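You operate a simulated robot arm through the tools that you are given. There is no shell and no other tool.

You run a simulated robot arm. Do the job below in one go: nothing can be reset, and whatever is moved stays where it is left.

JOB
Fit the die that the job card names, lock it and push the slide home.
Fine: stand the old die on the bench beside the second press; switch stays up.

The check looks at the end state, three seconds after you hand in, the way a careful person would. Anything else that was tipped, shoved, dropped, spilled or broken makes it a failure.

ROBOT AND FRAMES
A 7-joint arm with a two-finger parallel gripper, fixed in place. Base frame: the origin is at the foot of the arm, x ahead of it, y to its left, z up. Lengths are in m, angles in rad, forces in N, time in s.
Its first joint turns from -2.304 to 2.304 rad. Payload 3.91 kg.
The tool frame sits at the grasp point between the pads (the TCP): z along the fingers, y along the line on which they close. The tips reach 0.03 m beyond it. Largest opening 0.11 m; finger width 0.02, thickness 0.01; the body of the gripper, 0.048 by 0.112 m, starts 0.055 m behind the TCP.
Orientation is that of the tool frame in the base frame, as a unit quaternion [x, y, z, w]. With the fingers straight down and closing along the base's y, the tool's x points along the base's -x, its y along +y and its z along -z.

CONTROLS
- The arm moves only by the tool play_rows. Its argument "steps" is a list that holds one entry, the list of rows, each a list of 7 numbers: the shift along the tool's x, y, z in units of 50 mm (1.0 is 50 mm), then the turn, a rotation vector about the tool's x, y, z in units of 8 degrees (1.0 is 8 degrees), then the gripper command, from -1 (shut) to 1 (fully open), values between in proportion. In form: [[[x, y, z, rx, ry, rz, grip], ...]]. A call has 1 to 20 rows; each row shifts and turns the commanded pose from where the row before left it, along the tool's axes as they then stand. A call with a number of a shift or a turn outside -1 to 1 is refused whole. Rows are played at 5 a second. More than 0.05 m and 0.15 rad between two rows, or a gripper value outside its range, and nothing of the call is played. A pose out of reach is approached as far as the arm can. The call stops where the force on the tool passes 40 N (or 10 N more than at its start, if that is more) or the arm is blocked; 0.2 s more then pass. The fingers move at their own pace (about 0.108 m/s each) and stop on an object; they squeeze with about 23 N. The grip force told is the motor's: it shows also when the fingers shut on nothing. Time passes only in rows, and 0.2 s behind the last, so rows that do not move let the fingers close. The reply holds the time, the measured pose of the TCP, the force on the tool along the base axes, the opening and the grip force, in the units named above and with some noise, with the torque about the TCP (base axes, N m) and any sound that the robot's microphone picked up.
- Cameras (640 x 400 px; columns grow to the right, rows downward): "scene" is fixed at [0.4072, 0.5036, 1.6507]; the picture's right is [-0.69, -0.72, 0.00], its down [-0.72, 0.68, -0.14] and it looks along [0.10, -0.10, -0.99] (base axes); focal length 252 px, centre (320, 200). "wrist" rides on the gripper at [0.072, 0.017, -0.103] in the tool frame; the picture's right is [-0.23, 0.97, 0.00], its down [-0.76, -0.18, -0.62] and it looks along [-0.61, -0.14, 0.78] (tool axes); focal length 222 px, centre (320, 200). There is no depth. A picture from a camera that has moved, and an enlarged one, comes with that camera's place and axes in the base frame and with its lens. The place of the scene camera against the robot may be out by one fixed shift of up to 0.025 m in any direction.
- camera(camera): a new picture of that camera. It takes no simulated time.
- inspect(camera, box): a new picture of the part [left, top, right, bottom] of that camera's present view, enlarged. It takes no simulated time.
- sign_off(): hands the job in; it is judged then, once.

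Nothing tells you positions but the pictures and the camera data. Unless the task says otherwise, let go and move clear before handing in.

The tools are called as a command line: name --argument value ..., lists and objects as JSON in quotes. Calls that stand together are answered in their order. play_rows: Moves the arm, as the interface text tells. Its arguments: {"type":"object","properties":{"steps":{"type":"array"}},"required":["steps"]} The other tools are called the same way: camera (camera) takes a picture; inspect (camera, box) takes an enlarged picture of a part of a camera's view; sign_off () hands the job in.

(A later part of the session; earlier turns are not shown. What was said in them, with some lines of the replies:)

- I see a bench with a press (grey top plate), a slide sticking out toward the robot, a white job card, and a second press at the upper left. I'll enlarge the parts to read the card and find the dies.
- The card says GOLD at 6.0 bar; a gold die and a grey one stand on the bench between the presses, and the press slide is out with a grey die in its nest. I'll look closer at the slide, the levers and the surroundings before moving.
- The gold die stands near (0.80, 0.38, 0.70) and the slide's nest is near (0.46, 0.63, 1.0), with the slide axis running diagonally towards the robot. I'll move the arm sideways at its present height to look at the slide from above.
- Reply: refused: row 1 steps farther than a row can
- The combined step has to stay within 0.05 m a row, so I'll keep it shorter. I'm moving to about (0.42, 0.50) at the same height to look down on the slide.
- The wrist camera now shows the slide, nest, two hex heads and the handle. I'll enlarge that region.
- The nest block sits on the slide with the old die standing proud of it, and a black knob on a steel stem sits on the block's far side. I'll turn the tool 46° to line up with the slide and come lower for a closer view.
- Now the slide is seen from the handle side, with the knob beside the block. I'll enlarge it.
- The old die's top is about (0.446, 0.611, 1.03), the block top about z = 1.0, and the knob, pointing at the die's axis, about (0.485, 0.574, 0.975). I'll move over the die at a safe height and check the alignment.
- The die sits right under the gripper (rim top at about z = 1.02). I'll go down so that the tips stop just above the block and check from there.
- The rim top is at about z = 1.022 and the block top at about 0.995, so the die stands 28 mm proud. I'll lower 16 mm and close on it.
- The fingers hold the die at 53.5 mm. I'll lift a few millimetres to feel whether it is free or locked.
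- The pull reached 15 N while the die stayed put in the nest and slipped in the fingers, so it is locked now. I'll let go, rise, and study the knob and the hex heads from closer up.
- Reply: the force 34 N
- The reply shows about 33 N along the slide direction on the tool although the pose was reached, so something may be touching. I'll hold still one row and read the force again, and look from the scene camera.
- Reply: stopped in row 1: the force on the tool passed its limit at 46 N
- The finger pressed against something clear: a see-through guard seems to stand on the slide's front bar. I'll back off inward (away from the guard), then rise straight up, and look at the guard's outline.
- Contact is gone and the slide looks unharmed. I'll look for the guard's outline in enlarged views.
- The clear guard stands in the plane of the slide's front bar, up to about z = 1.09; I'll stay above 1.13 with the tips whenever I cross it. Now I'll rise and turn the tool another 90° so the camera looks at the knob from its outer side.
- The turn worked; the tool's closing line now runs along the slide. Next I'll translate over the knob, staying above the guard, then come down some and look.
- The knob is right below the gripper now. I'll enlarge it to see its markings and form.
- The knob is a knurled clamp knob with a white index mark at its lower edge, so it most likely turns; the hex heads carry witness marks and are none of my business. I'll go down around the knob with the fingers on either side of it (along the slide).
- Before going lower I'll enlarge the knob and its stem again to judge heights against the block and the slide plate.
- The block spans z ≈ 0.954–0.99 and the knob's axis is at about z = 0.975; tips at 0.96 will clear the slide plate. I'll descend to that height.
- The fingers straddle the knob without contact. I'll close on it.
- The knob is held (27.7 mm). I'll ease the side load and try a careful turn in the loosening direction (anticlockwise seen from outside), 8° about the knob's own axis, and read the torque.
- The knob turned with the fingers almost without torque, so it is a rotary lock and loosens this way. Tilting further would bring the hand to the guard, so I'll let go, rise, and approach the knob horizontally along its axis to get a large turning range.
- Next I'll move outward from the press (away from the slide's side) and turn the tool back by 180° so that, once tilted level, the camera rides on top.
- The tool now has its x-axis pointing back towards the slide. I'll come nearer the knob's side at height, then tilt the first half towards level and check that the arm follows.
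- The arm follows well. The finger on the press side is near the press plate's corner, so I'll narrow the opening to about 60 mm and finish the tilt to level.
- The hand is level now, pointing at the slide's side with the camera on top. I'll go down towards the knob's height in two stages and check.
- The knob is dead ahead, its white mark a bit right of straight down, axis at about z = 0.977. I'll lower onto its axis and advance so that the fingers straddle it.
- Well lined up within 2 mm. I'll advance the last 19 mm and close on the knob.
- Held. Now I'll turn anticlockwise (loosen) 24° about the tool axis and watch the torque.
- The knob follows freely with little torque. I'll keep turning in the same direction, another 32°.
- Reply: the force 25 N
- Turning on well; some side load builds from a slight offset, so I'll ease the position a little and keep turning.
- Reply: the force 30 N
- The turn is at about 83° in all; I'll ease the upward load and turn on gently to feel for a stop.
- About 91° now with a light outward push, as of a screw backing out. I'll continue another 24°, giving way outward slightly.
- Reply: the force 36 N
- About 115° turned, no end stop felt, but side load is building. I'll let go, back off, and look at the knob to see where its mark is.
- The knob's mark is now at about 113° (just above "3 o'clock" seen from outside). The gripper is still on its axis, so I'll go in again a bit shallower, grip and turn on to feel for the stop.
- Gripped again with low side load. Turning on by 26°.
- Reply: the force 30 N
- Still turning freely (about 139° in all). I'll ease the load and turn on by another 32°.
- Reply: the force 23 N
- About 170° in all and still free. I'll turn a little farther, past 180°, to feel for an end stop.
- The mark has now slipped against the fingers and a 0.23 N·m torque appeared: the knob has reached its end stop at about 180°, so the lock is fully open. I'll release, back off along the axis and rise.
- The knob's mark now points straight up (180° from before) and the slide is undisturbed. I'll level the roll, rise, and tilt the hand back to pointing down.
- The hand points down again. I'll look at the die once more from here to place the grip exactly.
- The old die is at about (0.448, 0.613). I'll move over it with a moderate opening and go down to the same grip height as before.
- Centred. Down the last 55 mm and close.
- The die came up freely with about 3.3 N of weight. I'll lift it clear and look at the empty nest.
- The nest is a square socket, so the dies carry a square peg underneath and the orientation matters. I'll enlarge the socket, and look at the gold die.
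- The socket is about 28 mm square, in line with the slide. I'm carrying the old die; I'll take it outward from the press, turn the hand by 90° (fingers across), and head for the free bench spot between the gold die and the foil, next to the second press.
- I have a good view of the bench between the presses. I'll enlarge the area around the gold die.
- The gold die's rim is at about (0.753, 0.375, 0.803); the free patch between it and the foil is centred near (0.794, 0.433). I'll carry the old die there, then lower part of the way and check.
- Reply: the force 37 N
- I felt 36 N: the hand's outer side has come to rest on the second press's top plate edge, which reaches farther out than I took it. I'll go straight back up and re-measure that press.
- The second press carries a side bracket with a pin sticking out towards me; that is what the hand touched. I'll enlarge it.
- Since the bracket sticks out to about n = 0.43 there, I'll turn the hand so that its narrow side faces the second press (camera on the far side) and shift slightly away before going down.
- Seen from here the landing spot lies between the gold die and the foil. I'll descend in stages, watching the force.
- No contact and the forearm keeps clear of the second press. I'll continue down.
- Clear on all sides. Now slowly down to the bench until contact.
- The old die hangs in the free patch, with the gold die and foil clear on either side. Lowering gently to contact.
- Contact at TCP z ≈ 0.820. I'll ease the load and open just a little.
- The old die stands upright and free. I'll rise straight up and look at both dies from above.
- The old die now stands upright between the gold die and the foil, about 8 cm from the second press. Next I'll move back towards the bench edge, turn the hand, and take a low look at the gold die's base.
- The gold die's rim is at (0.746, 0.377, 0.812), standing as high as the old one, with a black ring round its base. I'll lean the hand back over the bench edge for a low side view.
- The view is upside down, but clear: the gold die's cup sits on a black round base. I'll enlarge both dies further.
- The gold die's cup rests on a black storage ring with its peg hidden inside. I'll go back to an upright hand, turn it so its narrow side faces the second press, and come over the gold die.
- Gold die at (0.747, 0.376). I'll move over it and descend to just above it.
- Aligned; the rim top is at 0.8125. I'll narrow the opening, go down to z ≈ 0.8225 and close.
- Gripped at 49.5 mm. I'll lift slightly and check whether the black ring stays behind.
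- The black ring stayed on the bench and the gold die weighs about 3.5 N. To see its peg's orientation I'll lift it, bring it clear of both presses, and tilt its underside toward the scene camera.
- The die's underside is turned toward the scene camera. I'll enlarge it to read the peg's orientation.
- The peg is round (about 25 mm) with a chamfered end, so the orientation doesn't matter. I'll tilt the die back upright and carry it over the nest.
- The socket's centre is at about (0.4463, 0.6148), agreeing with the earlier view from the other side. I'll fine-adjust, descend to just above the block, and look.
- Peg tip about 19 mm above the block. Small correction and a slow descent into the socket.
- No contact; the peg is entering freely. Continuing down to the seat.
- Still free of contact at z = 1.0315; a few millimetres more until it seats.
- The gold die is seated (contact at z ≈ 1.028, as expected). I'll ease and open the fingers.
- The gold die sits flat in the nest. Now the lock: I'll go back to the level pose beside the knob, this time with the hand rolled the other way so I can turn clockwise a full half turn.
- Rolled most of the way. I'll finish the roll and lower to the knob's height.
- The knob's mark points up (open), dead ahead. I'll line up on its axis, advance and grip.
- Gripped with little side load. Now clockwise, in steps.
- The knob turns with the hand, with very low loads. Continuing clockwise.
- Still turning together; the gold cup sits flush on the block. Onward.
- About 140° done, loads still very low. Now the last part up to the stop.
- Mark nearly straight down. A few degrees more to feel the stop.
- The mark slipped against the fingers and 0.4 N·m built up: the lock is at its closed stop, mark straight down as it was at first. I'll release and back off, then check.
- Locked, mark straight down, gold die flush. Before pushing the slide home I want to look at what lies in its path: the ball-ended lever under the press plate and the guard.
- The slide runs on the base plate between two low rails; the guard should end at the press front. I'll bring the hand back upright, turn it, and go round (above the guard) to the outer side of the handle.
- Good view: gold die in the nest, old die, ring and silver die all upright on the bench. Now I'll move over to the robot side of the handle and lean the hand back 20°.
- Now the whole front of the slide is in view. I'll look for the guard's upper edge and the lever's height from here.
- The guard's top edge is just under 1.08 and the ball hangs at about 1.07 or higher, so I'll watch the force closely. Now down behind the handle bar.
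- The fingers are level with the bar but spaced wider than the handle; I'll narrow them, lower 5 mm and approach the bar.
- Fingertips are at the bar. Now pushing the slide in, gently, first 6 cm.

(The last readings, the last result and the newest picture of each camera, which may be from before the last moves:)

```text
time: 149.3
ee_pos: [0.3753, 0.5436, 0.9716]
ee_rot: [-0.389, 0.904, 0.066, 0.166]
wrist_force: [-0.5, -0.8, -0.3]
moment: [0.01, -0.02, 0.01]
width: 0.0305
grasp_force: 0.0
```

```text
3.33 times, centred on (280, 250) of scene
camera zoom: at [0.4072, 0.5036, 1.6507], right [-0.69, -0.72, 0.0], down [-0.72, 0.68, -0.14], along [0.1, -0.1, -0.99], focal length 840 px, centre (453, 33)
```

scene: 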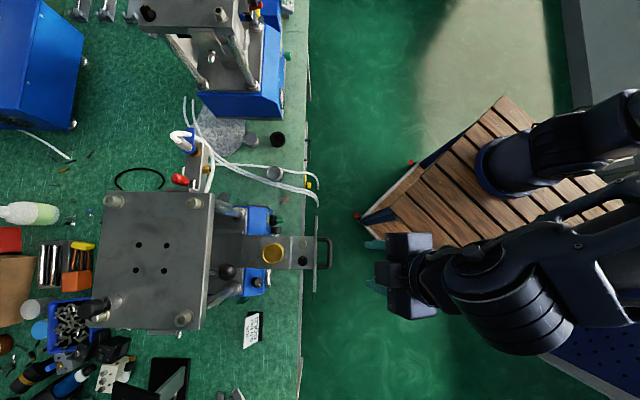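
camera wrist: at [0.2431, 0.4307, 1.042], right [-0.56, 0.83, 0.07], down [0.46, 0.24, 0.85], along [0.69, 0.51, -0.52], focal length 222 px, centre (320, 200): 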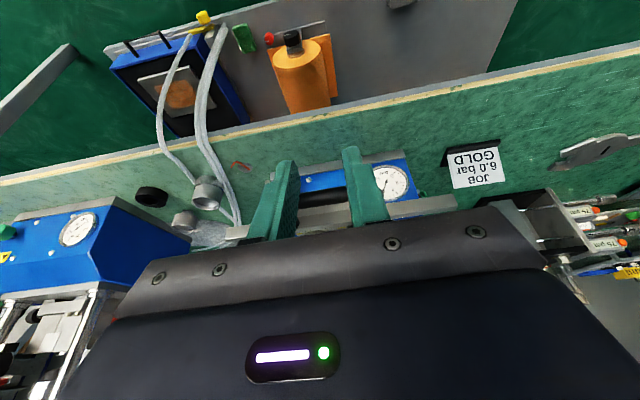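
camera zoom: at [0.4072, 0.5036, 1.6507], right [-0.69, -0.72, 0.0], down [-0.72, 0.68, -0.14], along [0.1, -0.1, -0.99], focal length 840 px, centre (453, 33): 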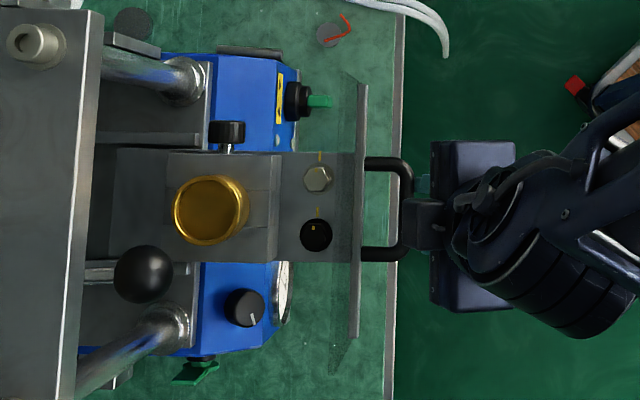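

The slide glides easily with about 1 N. Continuing another 5 cm, then I'll look at the guard against the ball lever.

play_rows --steps '[[[-0.376, 0, 0.137, 0, 0, 0, -0.45], [-0.376, 0, 0.137, 0, 0, 0, -0.45], [-0.188, 0, 0.068, 0, 0, 0, -0.45], [0, 0, 0, 0, 0, 0, -0.45]]]'

inspect --camera "scene" --box '[180, 190, 340, 310]'

inspect --camera "scene" --box '[205, 240, 285, 310]'

camera --camera "wrist"

```text
time: 150.3
ee_pos: [0.4093, 0.5803, 0.9733]
ee_rot: [-0.389, 0.904, 0.066, 0.166]
wrist_force: [-0.8, -0.9, -0.6]
moment: [0.01, -0.03, 0.0]
width: 0.0303
grasp_force: 0.1
```

```text
3.33 times, centred on (260, 250) of scene
camera zoom: at [0.4072, 0.5036, 1.6507], right [-0.69, -0.72, 0.0], down [-0.72, 0.68, -0.14], along [0.1, -0.1, -0.99], focal length 840 px, centre (520, 33)
```

zoom: 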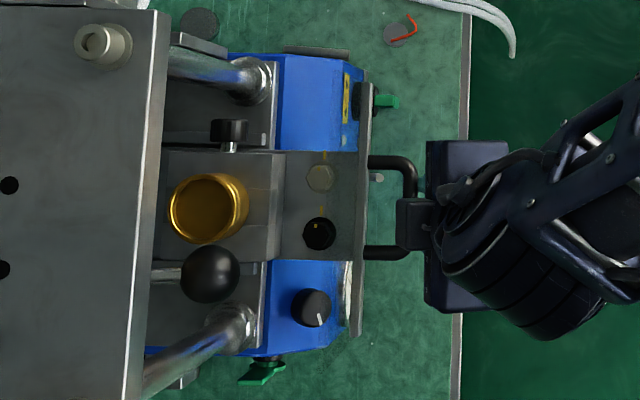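

```text
5.71 times, centred on (245, 275) of scene
camera zoom: at [0.4072, 0.5036, 1.6507], right [-0.69, -0.72, 0.0], down [-0.72, 0.68, -0.14], along [0.1, -0.1, -0.99], focal length 1439 px, centre (749, -229)
```

zoom: 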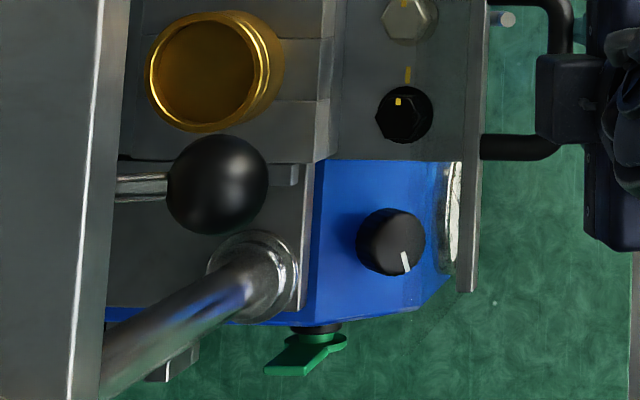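

```text
taken
camera wrist: at [0.3261, 0.5171, 1.0438], right [-0.56, 0.83, 0.07], down [0.46, 0.24, 0.85], along [0.69, 0.51, -0.52], focal length 222 px, centre (320, 200)
```

wrist: 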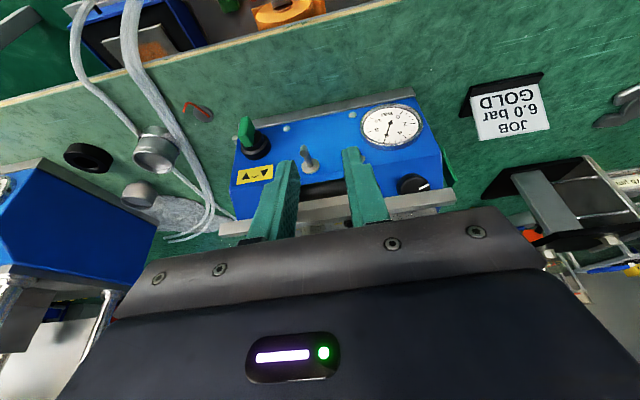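

Slide in by about 11 cm, force still around 1 N. The next stretch brings the guard toward the ball, so I go in small steps.

play_rows --steps '[[[-0.188, 0, 0.068, 0, 0, 0, -0.45], [-0.188, 0, 0.068, 0, 0, 0, -0.45], [-0.188, 0, 0.068, 0, 0, 0, -0.45], [0, 0, 0, 0, 0, 0, -0.45]]]'

inspect --camera "scene" --box '[180, 190, 340, 310]'

inspect --camera "scene" --box '[205, 240, 285, 310]'

```text
time: 151.3
ee_pos: [0.43, 0.6016, 0.9738]
ee_rot: [-0.389, 0.904, 0.066, 0.166]
wrist_force: [0.3, 0.2, 0.9]
moment: [-0.01, 0.01, -0.01]
width: 0.0302
grasp_force: 0.1
```

```text
3.33 times, centred on (260, 250) of scene
camera zoom: at [0.4072, 0.5036, 1.6507], right [-0.69, -0.72, 0.0], down [-0.72, 0.68, -0.14], along [0.1, -0.1, -0.99], focal length 840 px, centre (520, 33)
```

zoom: 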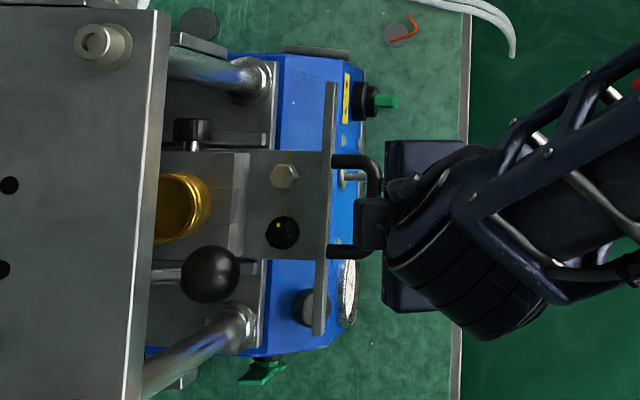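

```text
5.71 times, centred on (245, 275) of scene
camera zoom: at [0.4072, 0.5036, 1.6507], right [-0.69, -0.72, 0.0], down [-0.72, 0.68, -0.14], along [0.1, -0.1, -0.99], focal length 1439 px, centre (749, -229)
```

zoom: 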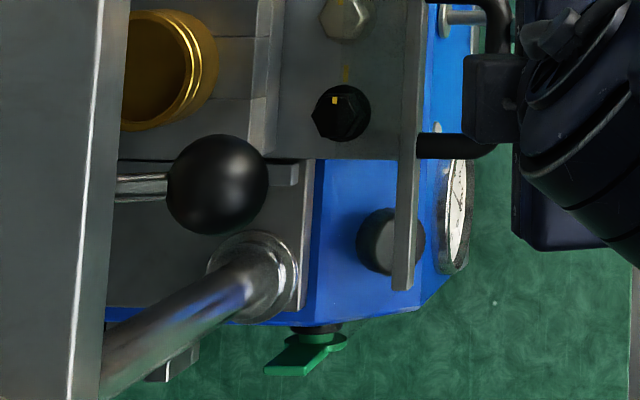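

Still force-free. The guard is about to pass the ball; smaller steps now.

play_rows --steps '[[[-0.113, 0, 0.041, 0, 0, 0, -0.45], [-0.113, 0, 0.041, 0, 0, 0, -0.45], [-0.113, 0, 0.041, 0, 0, 0, -0.45], [0, 0, 0, 0, 0, 0, -0.45]]]'

inspect --camera "scene" --box '[205, 240, 285, 310]'

inspect --camera "scene" --box '[180, 190, 340, 310]'

```text
time: 152.3
ee_pos: [0.4427, 0.6146, 0.9724]
ee_rot: [-0.389, 0.904, 0.066, 0.166]
wrist_force: [-1.5, -0.2, 0.1]
moment: [0.0, -0.03, -0.01]
width: 0.0305
grasp_force: 0.2
```

```text
5.71 times, centred on (245, 275) of scene
camera zoom: at [0.4072, 0.5036, 1.6507], right [-0.69, -0.72, 0.0], down [-0.72, 0.68, -0.14], along [0.1, -0.1, -0.99], focal length 1439 px, centre (749, -229)
```

zoom: 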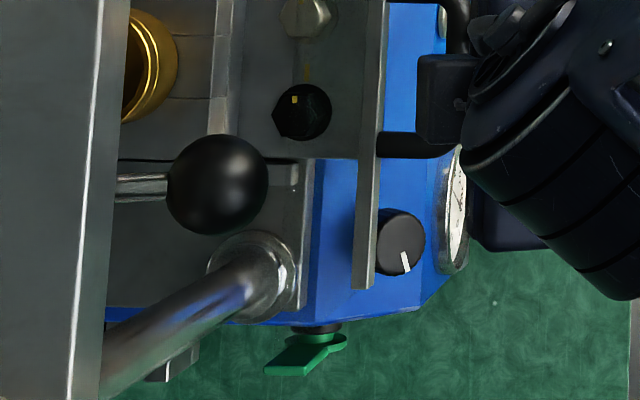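

```text
3.33 times, centred on (260, 250) of scene
camera zoom: at [0.4072, 0.5036, 1.6507], right [-0.69, -0.72, 0.0], down [-0.72, 0.68, -0.14], along [0.1, -0.1, -0.99], focal length 840 px, centre (520, 33)
```

zoom: 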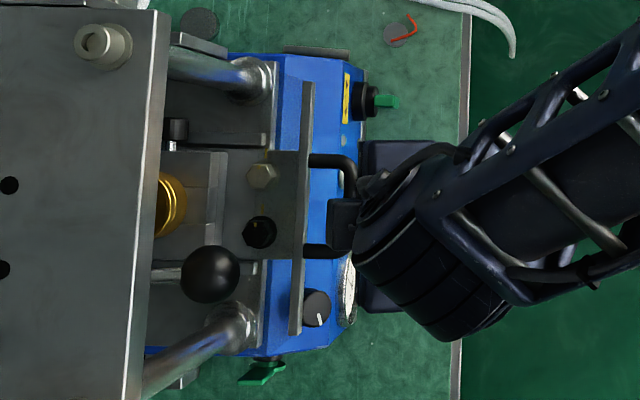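

No contact; the guard is passing below the ball. Continuing with small steps.

play_rows --steps '[[[-0.113, 0, 0.041, 0, 0, 0, -0.45], [-0.113, 0, 0.041, 0, 0, 0, -0.45], [-0.113, 0, 0.041, 0, 0, 0, -0.45], [0, 0, 0, 0, 0, 0, -0.45]]]'

inspect --camera "scene" --box '[180, 190, 340, 310]'

camera --camera "wrist"

```text
time: 153.3
ee_pos: [0.4554, 0.6283, 0.9737]
ee_rot: [-0.389, 0.904, 0.067, 0.166]
wrist_force: [0.6, 0.5, 0.7]
moment: [-0.01, -0.02, 0.02]
width: 0.0301
grasp_force: 0.1
```

```text
3.33 times, centred on (260, 250) of scene
camera zoom: at [0.4072, 0.5036, 1.6507], right [-0.69, -0.72, 0.0], down [-0.72, 0.68, -0.14], along [0.1, -0.1, -0.99], focal length 840 px, centre (520, 33)
```

zoom: 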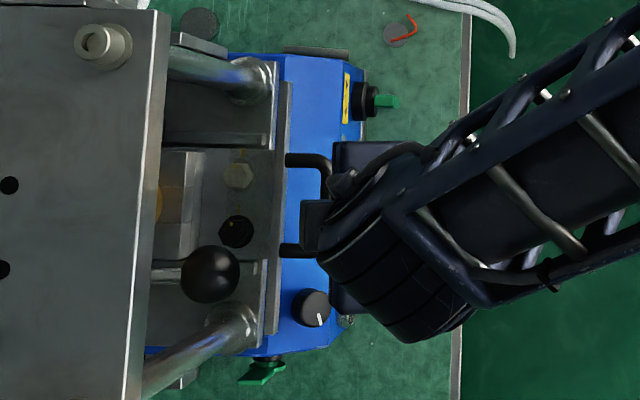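

```text
taken
camera wrist: at [0.3711, 0.5653, 1.0442], right [-0.56, 0.83, 0.07], down [0.46, 0.24, 0.85], along [0.69, 0.51, -0.52], focal length 222 px, centre (320, 200)
```

wrist: 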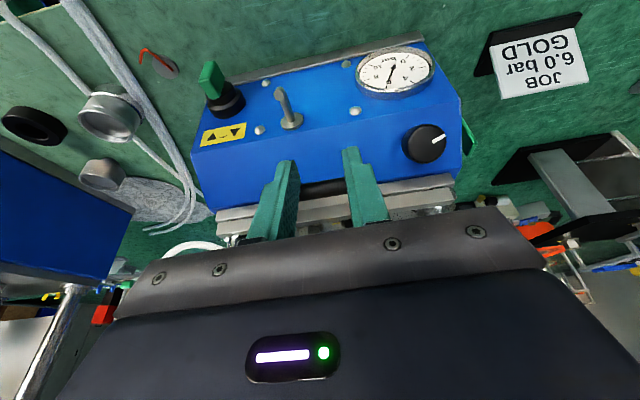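

Close to the press front now. Small steps until the slide meets its stop.

play_rows --steps '[[[-0.094, 0, 0.034, 0, 0, 0, -0.45], [-0.094, 0, 0.034, 0, 0, 0, -0.45], [-0.056, 0, 0.02, 0, 0, 0, -0.45], [-0.056, 0, 0.02, 0, 0, 0, -0.45], [0, 0, 0, 0, 0, 0, -0.45]]]'

inspect --camera "scene" --box '[180, 190, 340, 310]'

```text
time: 154.1
ee_pos: [0.4599, 0.6343, 0.9699]
ee_rot: [-0.389, 0.904, 0.063, 0.163]
wrist_force: [-5.0, -4.4, -3.1]
moment: [-0.05, 0.15, -0.08]
width: 0.0299
grasp_force: 0.1
stopped in row 3: the force on the tool passed its limit at 47 N (the readings are from after the stop); the commanded pose is now the measured one
```

```text
3.33 times, centred on (260, 250) of scene
camera zoom: at [0.4072, 0.5036, 1.6507], right [-0.69, -0.72, 0.0], down [-0.72, 0.68, -0.14], along [0.1, -0.1, -0.99], focal length 840 px, centre (520, 33)
```

zoom: 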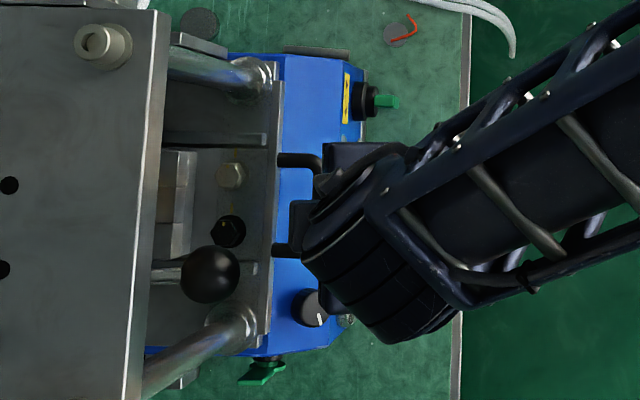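

The slide came up hard against its stop (47 N) with the front bar flush at the press base: it is home. I'll back away from the handle and look.

play_rows --steps '[[[0.376, 0, -0.137, 0, 0, 0, -0.45], [0.56, 0, -0.2, 0, 0, 0, -0.45], [0.56, 0, -0.2, 0, 0, 0, -0.45], [0.56, 0, -0.2, 0, 0, 0, -0.45], [0, 0, 0, 0, 0, 0, -0.45]]]'

camera --camera "wrist"

inspect --camera "wrist" --box '[180, 80, 460, 240]'

inspect --camera "scene" --box '[180, 190, 340, 310]'

```text
time: 155.3
ee_pos: [0.3837, 0.556, 0.9703]
ee_rot: [-0.389, 0.904, 0.063, 0.164]
wrist_force: [0.6, 0.3, 0.4]
moment: [0.01, 0.02, 0.0]
width: 0.0302
grasp_force: 0.1
```

```text
taken
camera wrist: at [0.3011, 0.4925, 1.0412], right [-0.56, 0.83, 0.07], down [0.47, 0.25, 0.85], along [0.69, 0.51, -0.52], focal length 222 px, centre (320, 200)
```

wrist: 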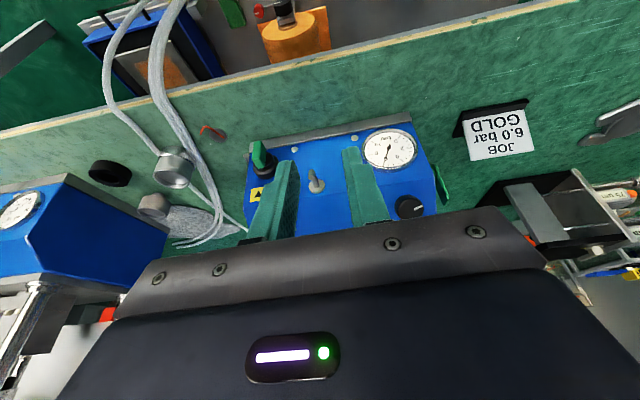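

```text
2.29 times, centred on (320, 160) of wrist
camera zoom: at [0.3011, 0.4925, 1.0412], right [-0.56, 0.83, 0.07], down [0.47, 0.25, 0.85], along [0.69, 0.51, -0.52], focal length 508 px, centre (320, 291)
```

zoom: 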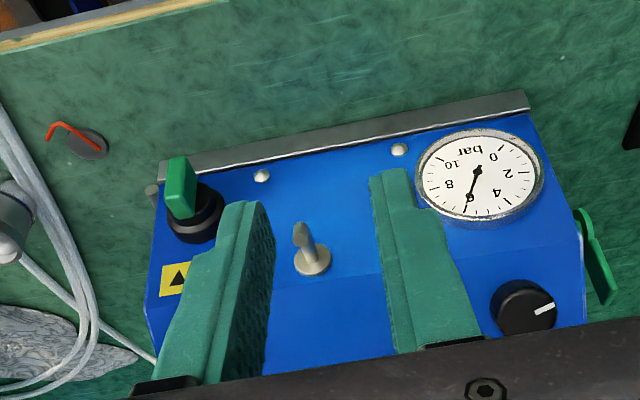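

```text
3.33 times, centred on (260, 250) of scene
camera zoom: at [0.4072, 0.5036, 1.6507], right [-0.69, -0.72, 0.0], down [-0.72, 0.68, -0.14], along [0.1, -0.1, -0.99], focal length 840 px, centre (520, 33)
```

zoom: 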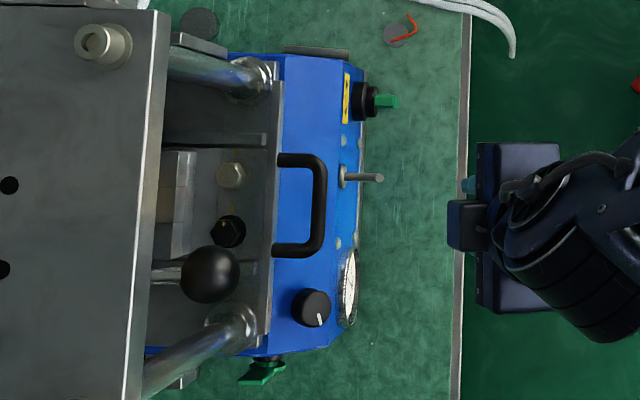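

The slide is fully in. I'll check the small metal toggle and the green switch on the box front, and then the old die and the rest.

inspect --camera "wrist" --box '[230, 130, 340, 230]'

inspect --camera "scene" --box '[265, 205, 305, 275]'

inspect --camera "scene" --box '[180, 80, 320, 200]'

```text
4.00 times, centred on (285, 180) of wrist
camera zoom: at [0.3011, 0.4925, 1.0412], right [-0.56, 0.83, 0.07], down [0.47, 0.25, 0.85], along [0.69, 0.51, -0.52], focal length 888 px, centre (460, 280)
```

zoom: 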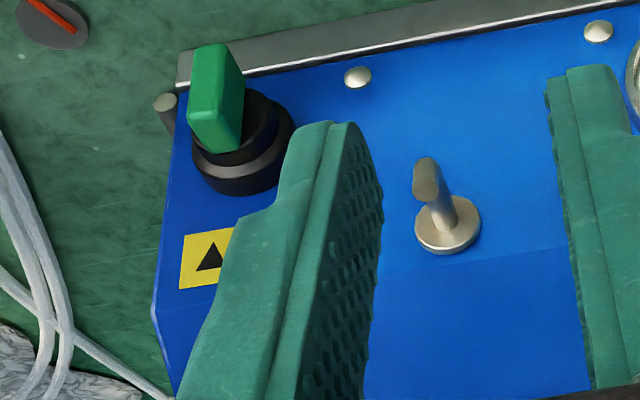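

```text
5.71 times, centred on (285, 240) of scene
camera zoom: at [0.4072, 0.5036, 1.6507], right [-0.69, -0.72, 0.0], down [-0.72, 0.68, -0.14], along [0.1, -0.1, -0.99], focal length 1439 px, centre (520, -29)
```

zoom: 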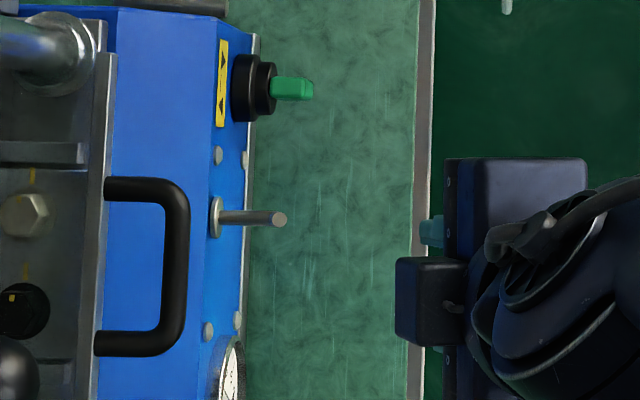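

```text
3.33 times, centred on (250, 140) of scene
camera zoom: at [0.4072, 0.5036, 1.6507], right [-0.69, -0.72, 0.0], down [-0.72, 0.68, -0.14], along [0.1, -0.1, -0.99], focal length 840 px, centre (553, 400)
```

zoom: 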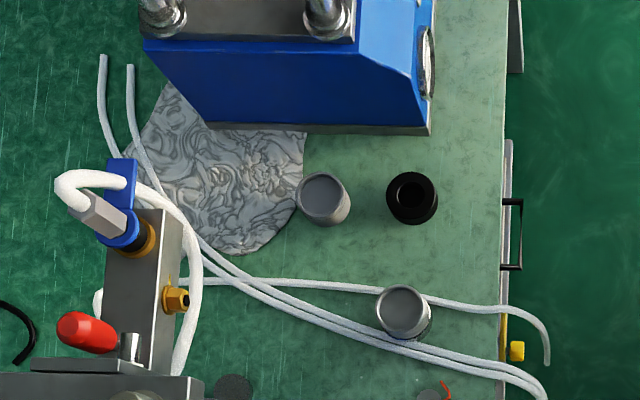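

Everything is in place: the green switch is as it was, the hook is untouched, and the old die, ring and silver die stand upright. I'll raise the arm clear and take a last look.

play_rows --steps '[[[-0.27, 0, -0.75, 0, 0, 0, 0], [-0.27, 0, -0.75, 0, 0, 0, 0], [-0.27, 0, -0.75, 0, 0, 0, 0], [-0.27, 0, -0.75, 0, 0, 0, 0], [-0.27, 0, -0.75, 0, 0, 0, 0], [-0.27, 0, -0.75, 0, 0, 0, 0], [0, 0, 0, 0, 0.85, 0, 0], [0, 0, 0, 0, 0.85, 0, 0], [0, 0, 0, 0, 0.8, 0, 0], [0.6, -0.6, 0, 0, 0, 0, 0], [0.3, -0.8, 0, 0, 0, 0, 0], [0.3, -0.8, 0, 0, 0, 0, 0], [0, 0, 0, 0, 0, 0, 0]]]'

camera --camera "scene"

camera --camera "wrist"

inspect --camera "scene" --box '[130, 0, 310, 130]'

inspect --camera "scene" --box '[180, 185, 320, 310]'

```text
time: 158.1
ee_pos: [0.4203, 0.4367, 1.2105]
ee_rot: [-0.394, 0.919, -0.005, 0.004]
wrist_force: [-1.0, 0.2, 0.0]
moment: [0.0, -0.01, 0.0]
width: 0.0551
grasp_force: 0.0
```

```text
taken
```

scene: 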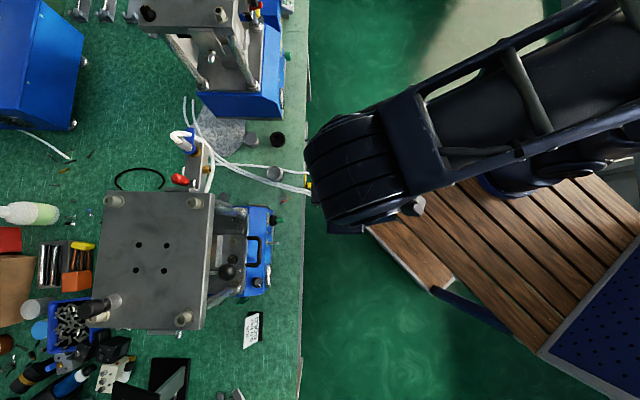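

```text
taken
camera wrist: at [0.3568, 0.3961, 1.3138], right [-0.55, 0.84, -0.01], down [0.65, 0.43, 0.63], along [0.53, 0.34, -0.78], focal length 222 px, centre (320, 200)
```

wrist: 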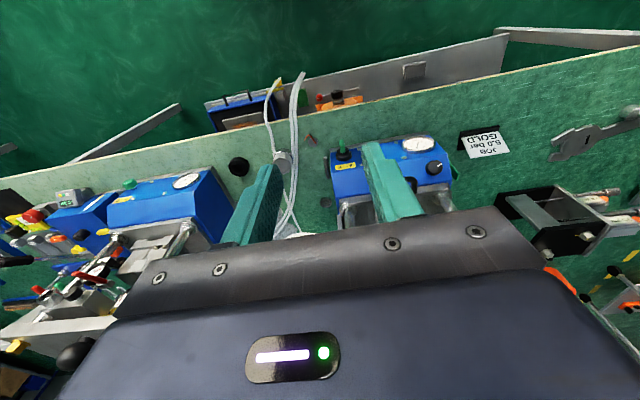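

```text
3.08 times, centred on (220, 65) of scene
camera zoom: at [0.4072, 0.5036, 1.6507], right [-0.69, -0.72, 0.0], down [-0.72, 0.68, -0.14], along [0.1, -0.1, -0.99], focal length 775 px, centre (628, 615)
```

zoom: 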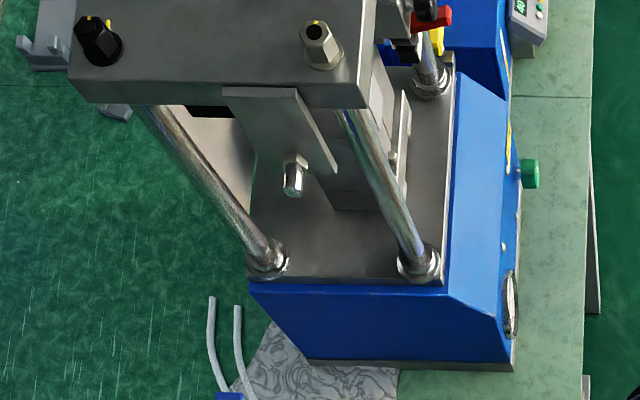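

```text
3.20 times, centred on (250, 248) of scene
camera zoom: at [0.4072, 0.5036, 1.6507], right [-0.69, -0.72, 0.0], down [-0.72, 0.68, -0.14], along [0.1, -0.1, -0.99], focal length 806 px, centre (544, 48)
```

zoom: 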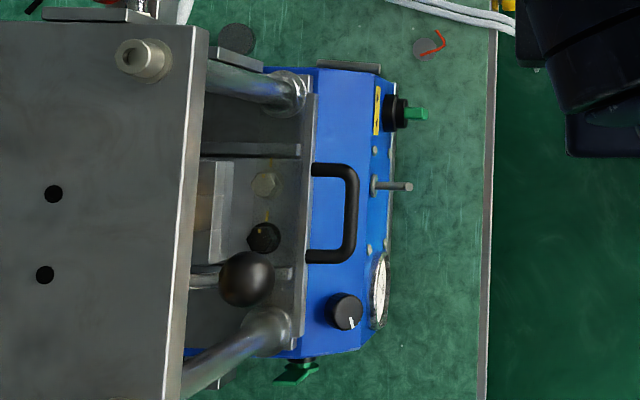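

The gold die is in the nest with the lock turned to its closed stop. The slide is hard against its stop, and the front bar is flush with the press base. The old die stands upright beside the second press, the green switch has not been moved, and the arm is clear of everything. I'm handing in now.

sign_off

```text
The job is handed in.
```

The gold die is fitted, locked and pushed home, and I have handed the job in; no result has come back yet.

- **Die:** the job card named GOLD at 6.0 bar. The gold die sits flush in the nest, and its storage ring stayed where it was on the bench.
- **Lock:** I turned the side knob clockwise until it reached its stop. Its mark points straight down, as it did at the start. I did not tug on the gold die to test the hold.
- **Slide:** I pushed it in until it met a hard stop, with the front bar flush against the press base.
- **Old die:** it stands upright on the bench, about 8 cm from the side of the second press.
- **Switch:** I did not touch the green switch, and it looks the same as at the start.

I made two unintended contacts on the way:

- **Guard:** a finger pressed against the clear guard on the slide's front bar, peaking at 46 N. It may have moved the slide a few millimetres before I pushed it home.
- **Second press:** the hand came down on the side bracket of the second press with 36 N.

In the pictures afterwards, neither looked damaged or moved.
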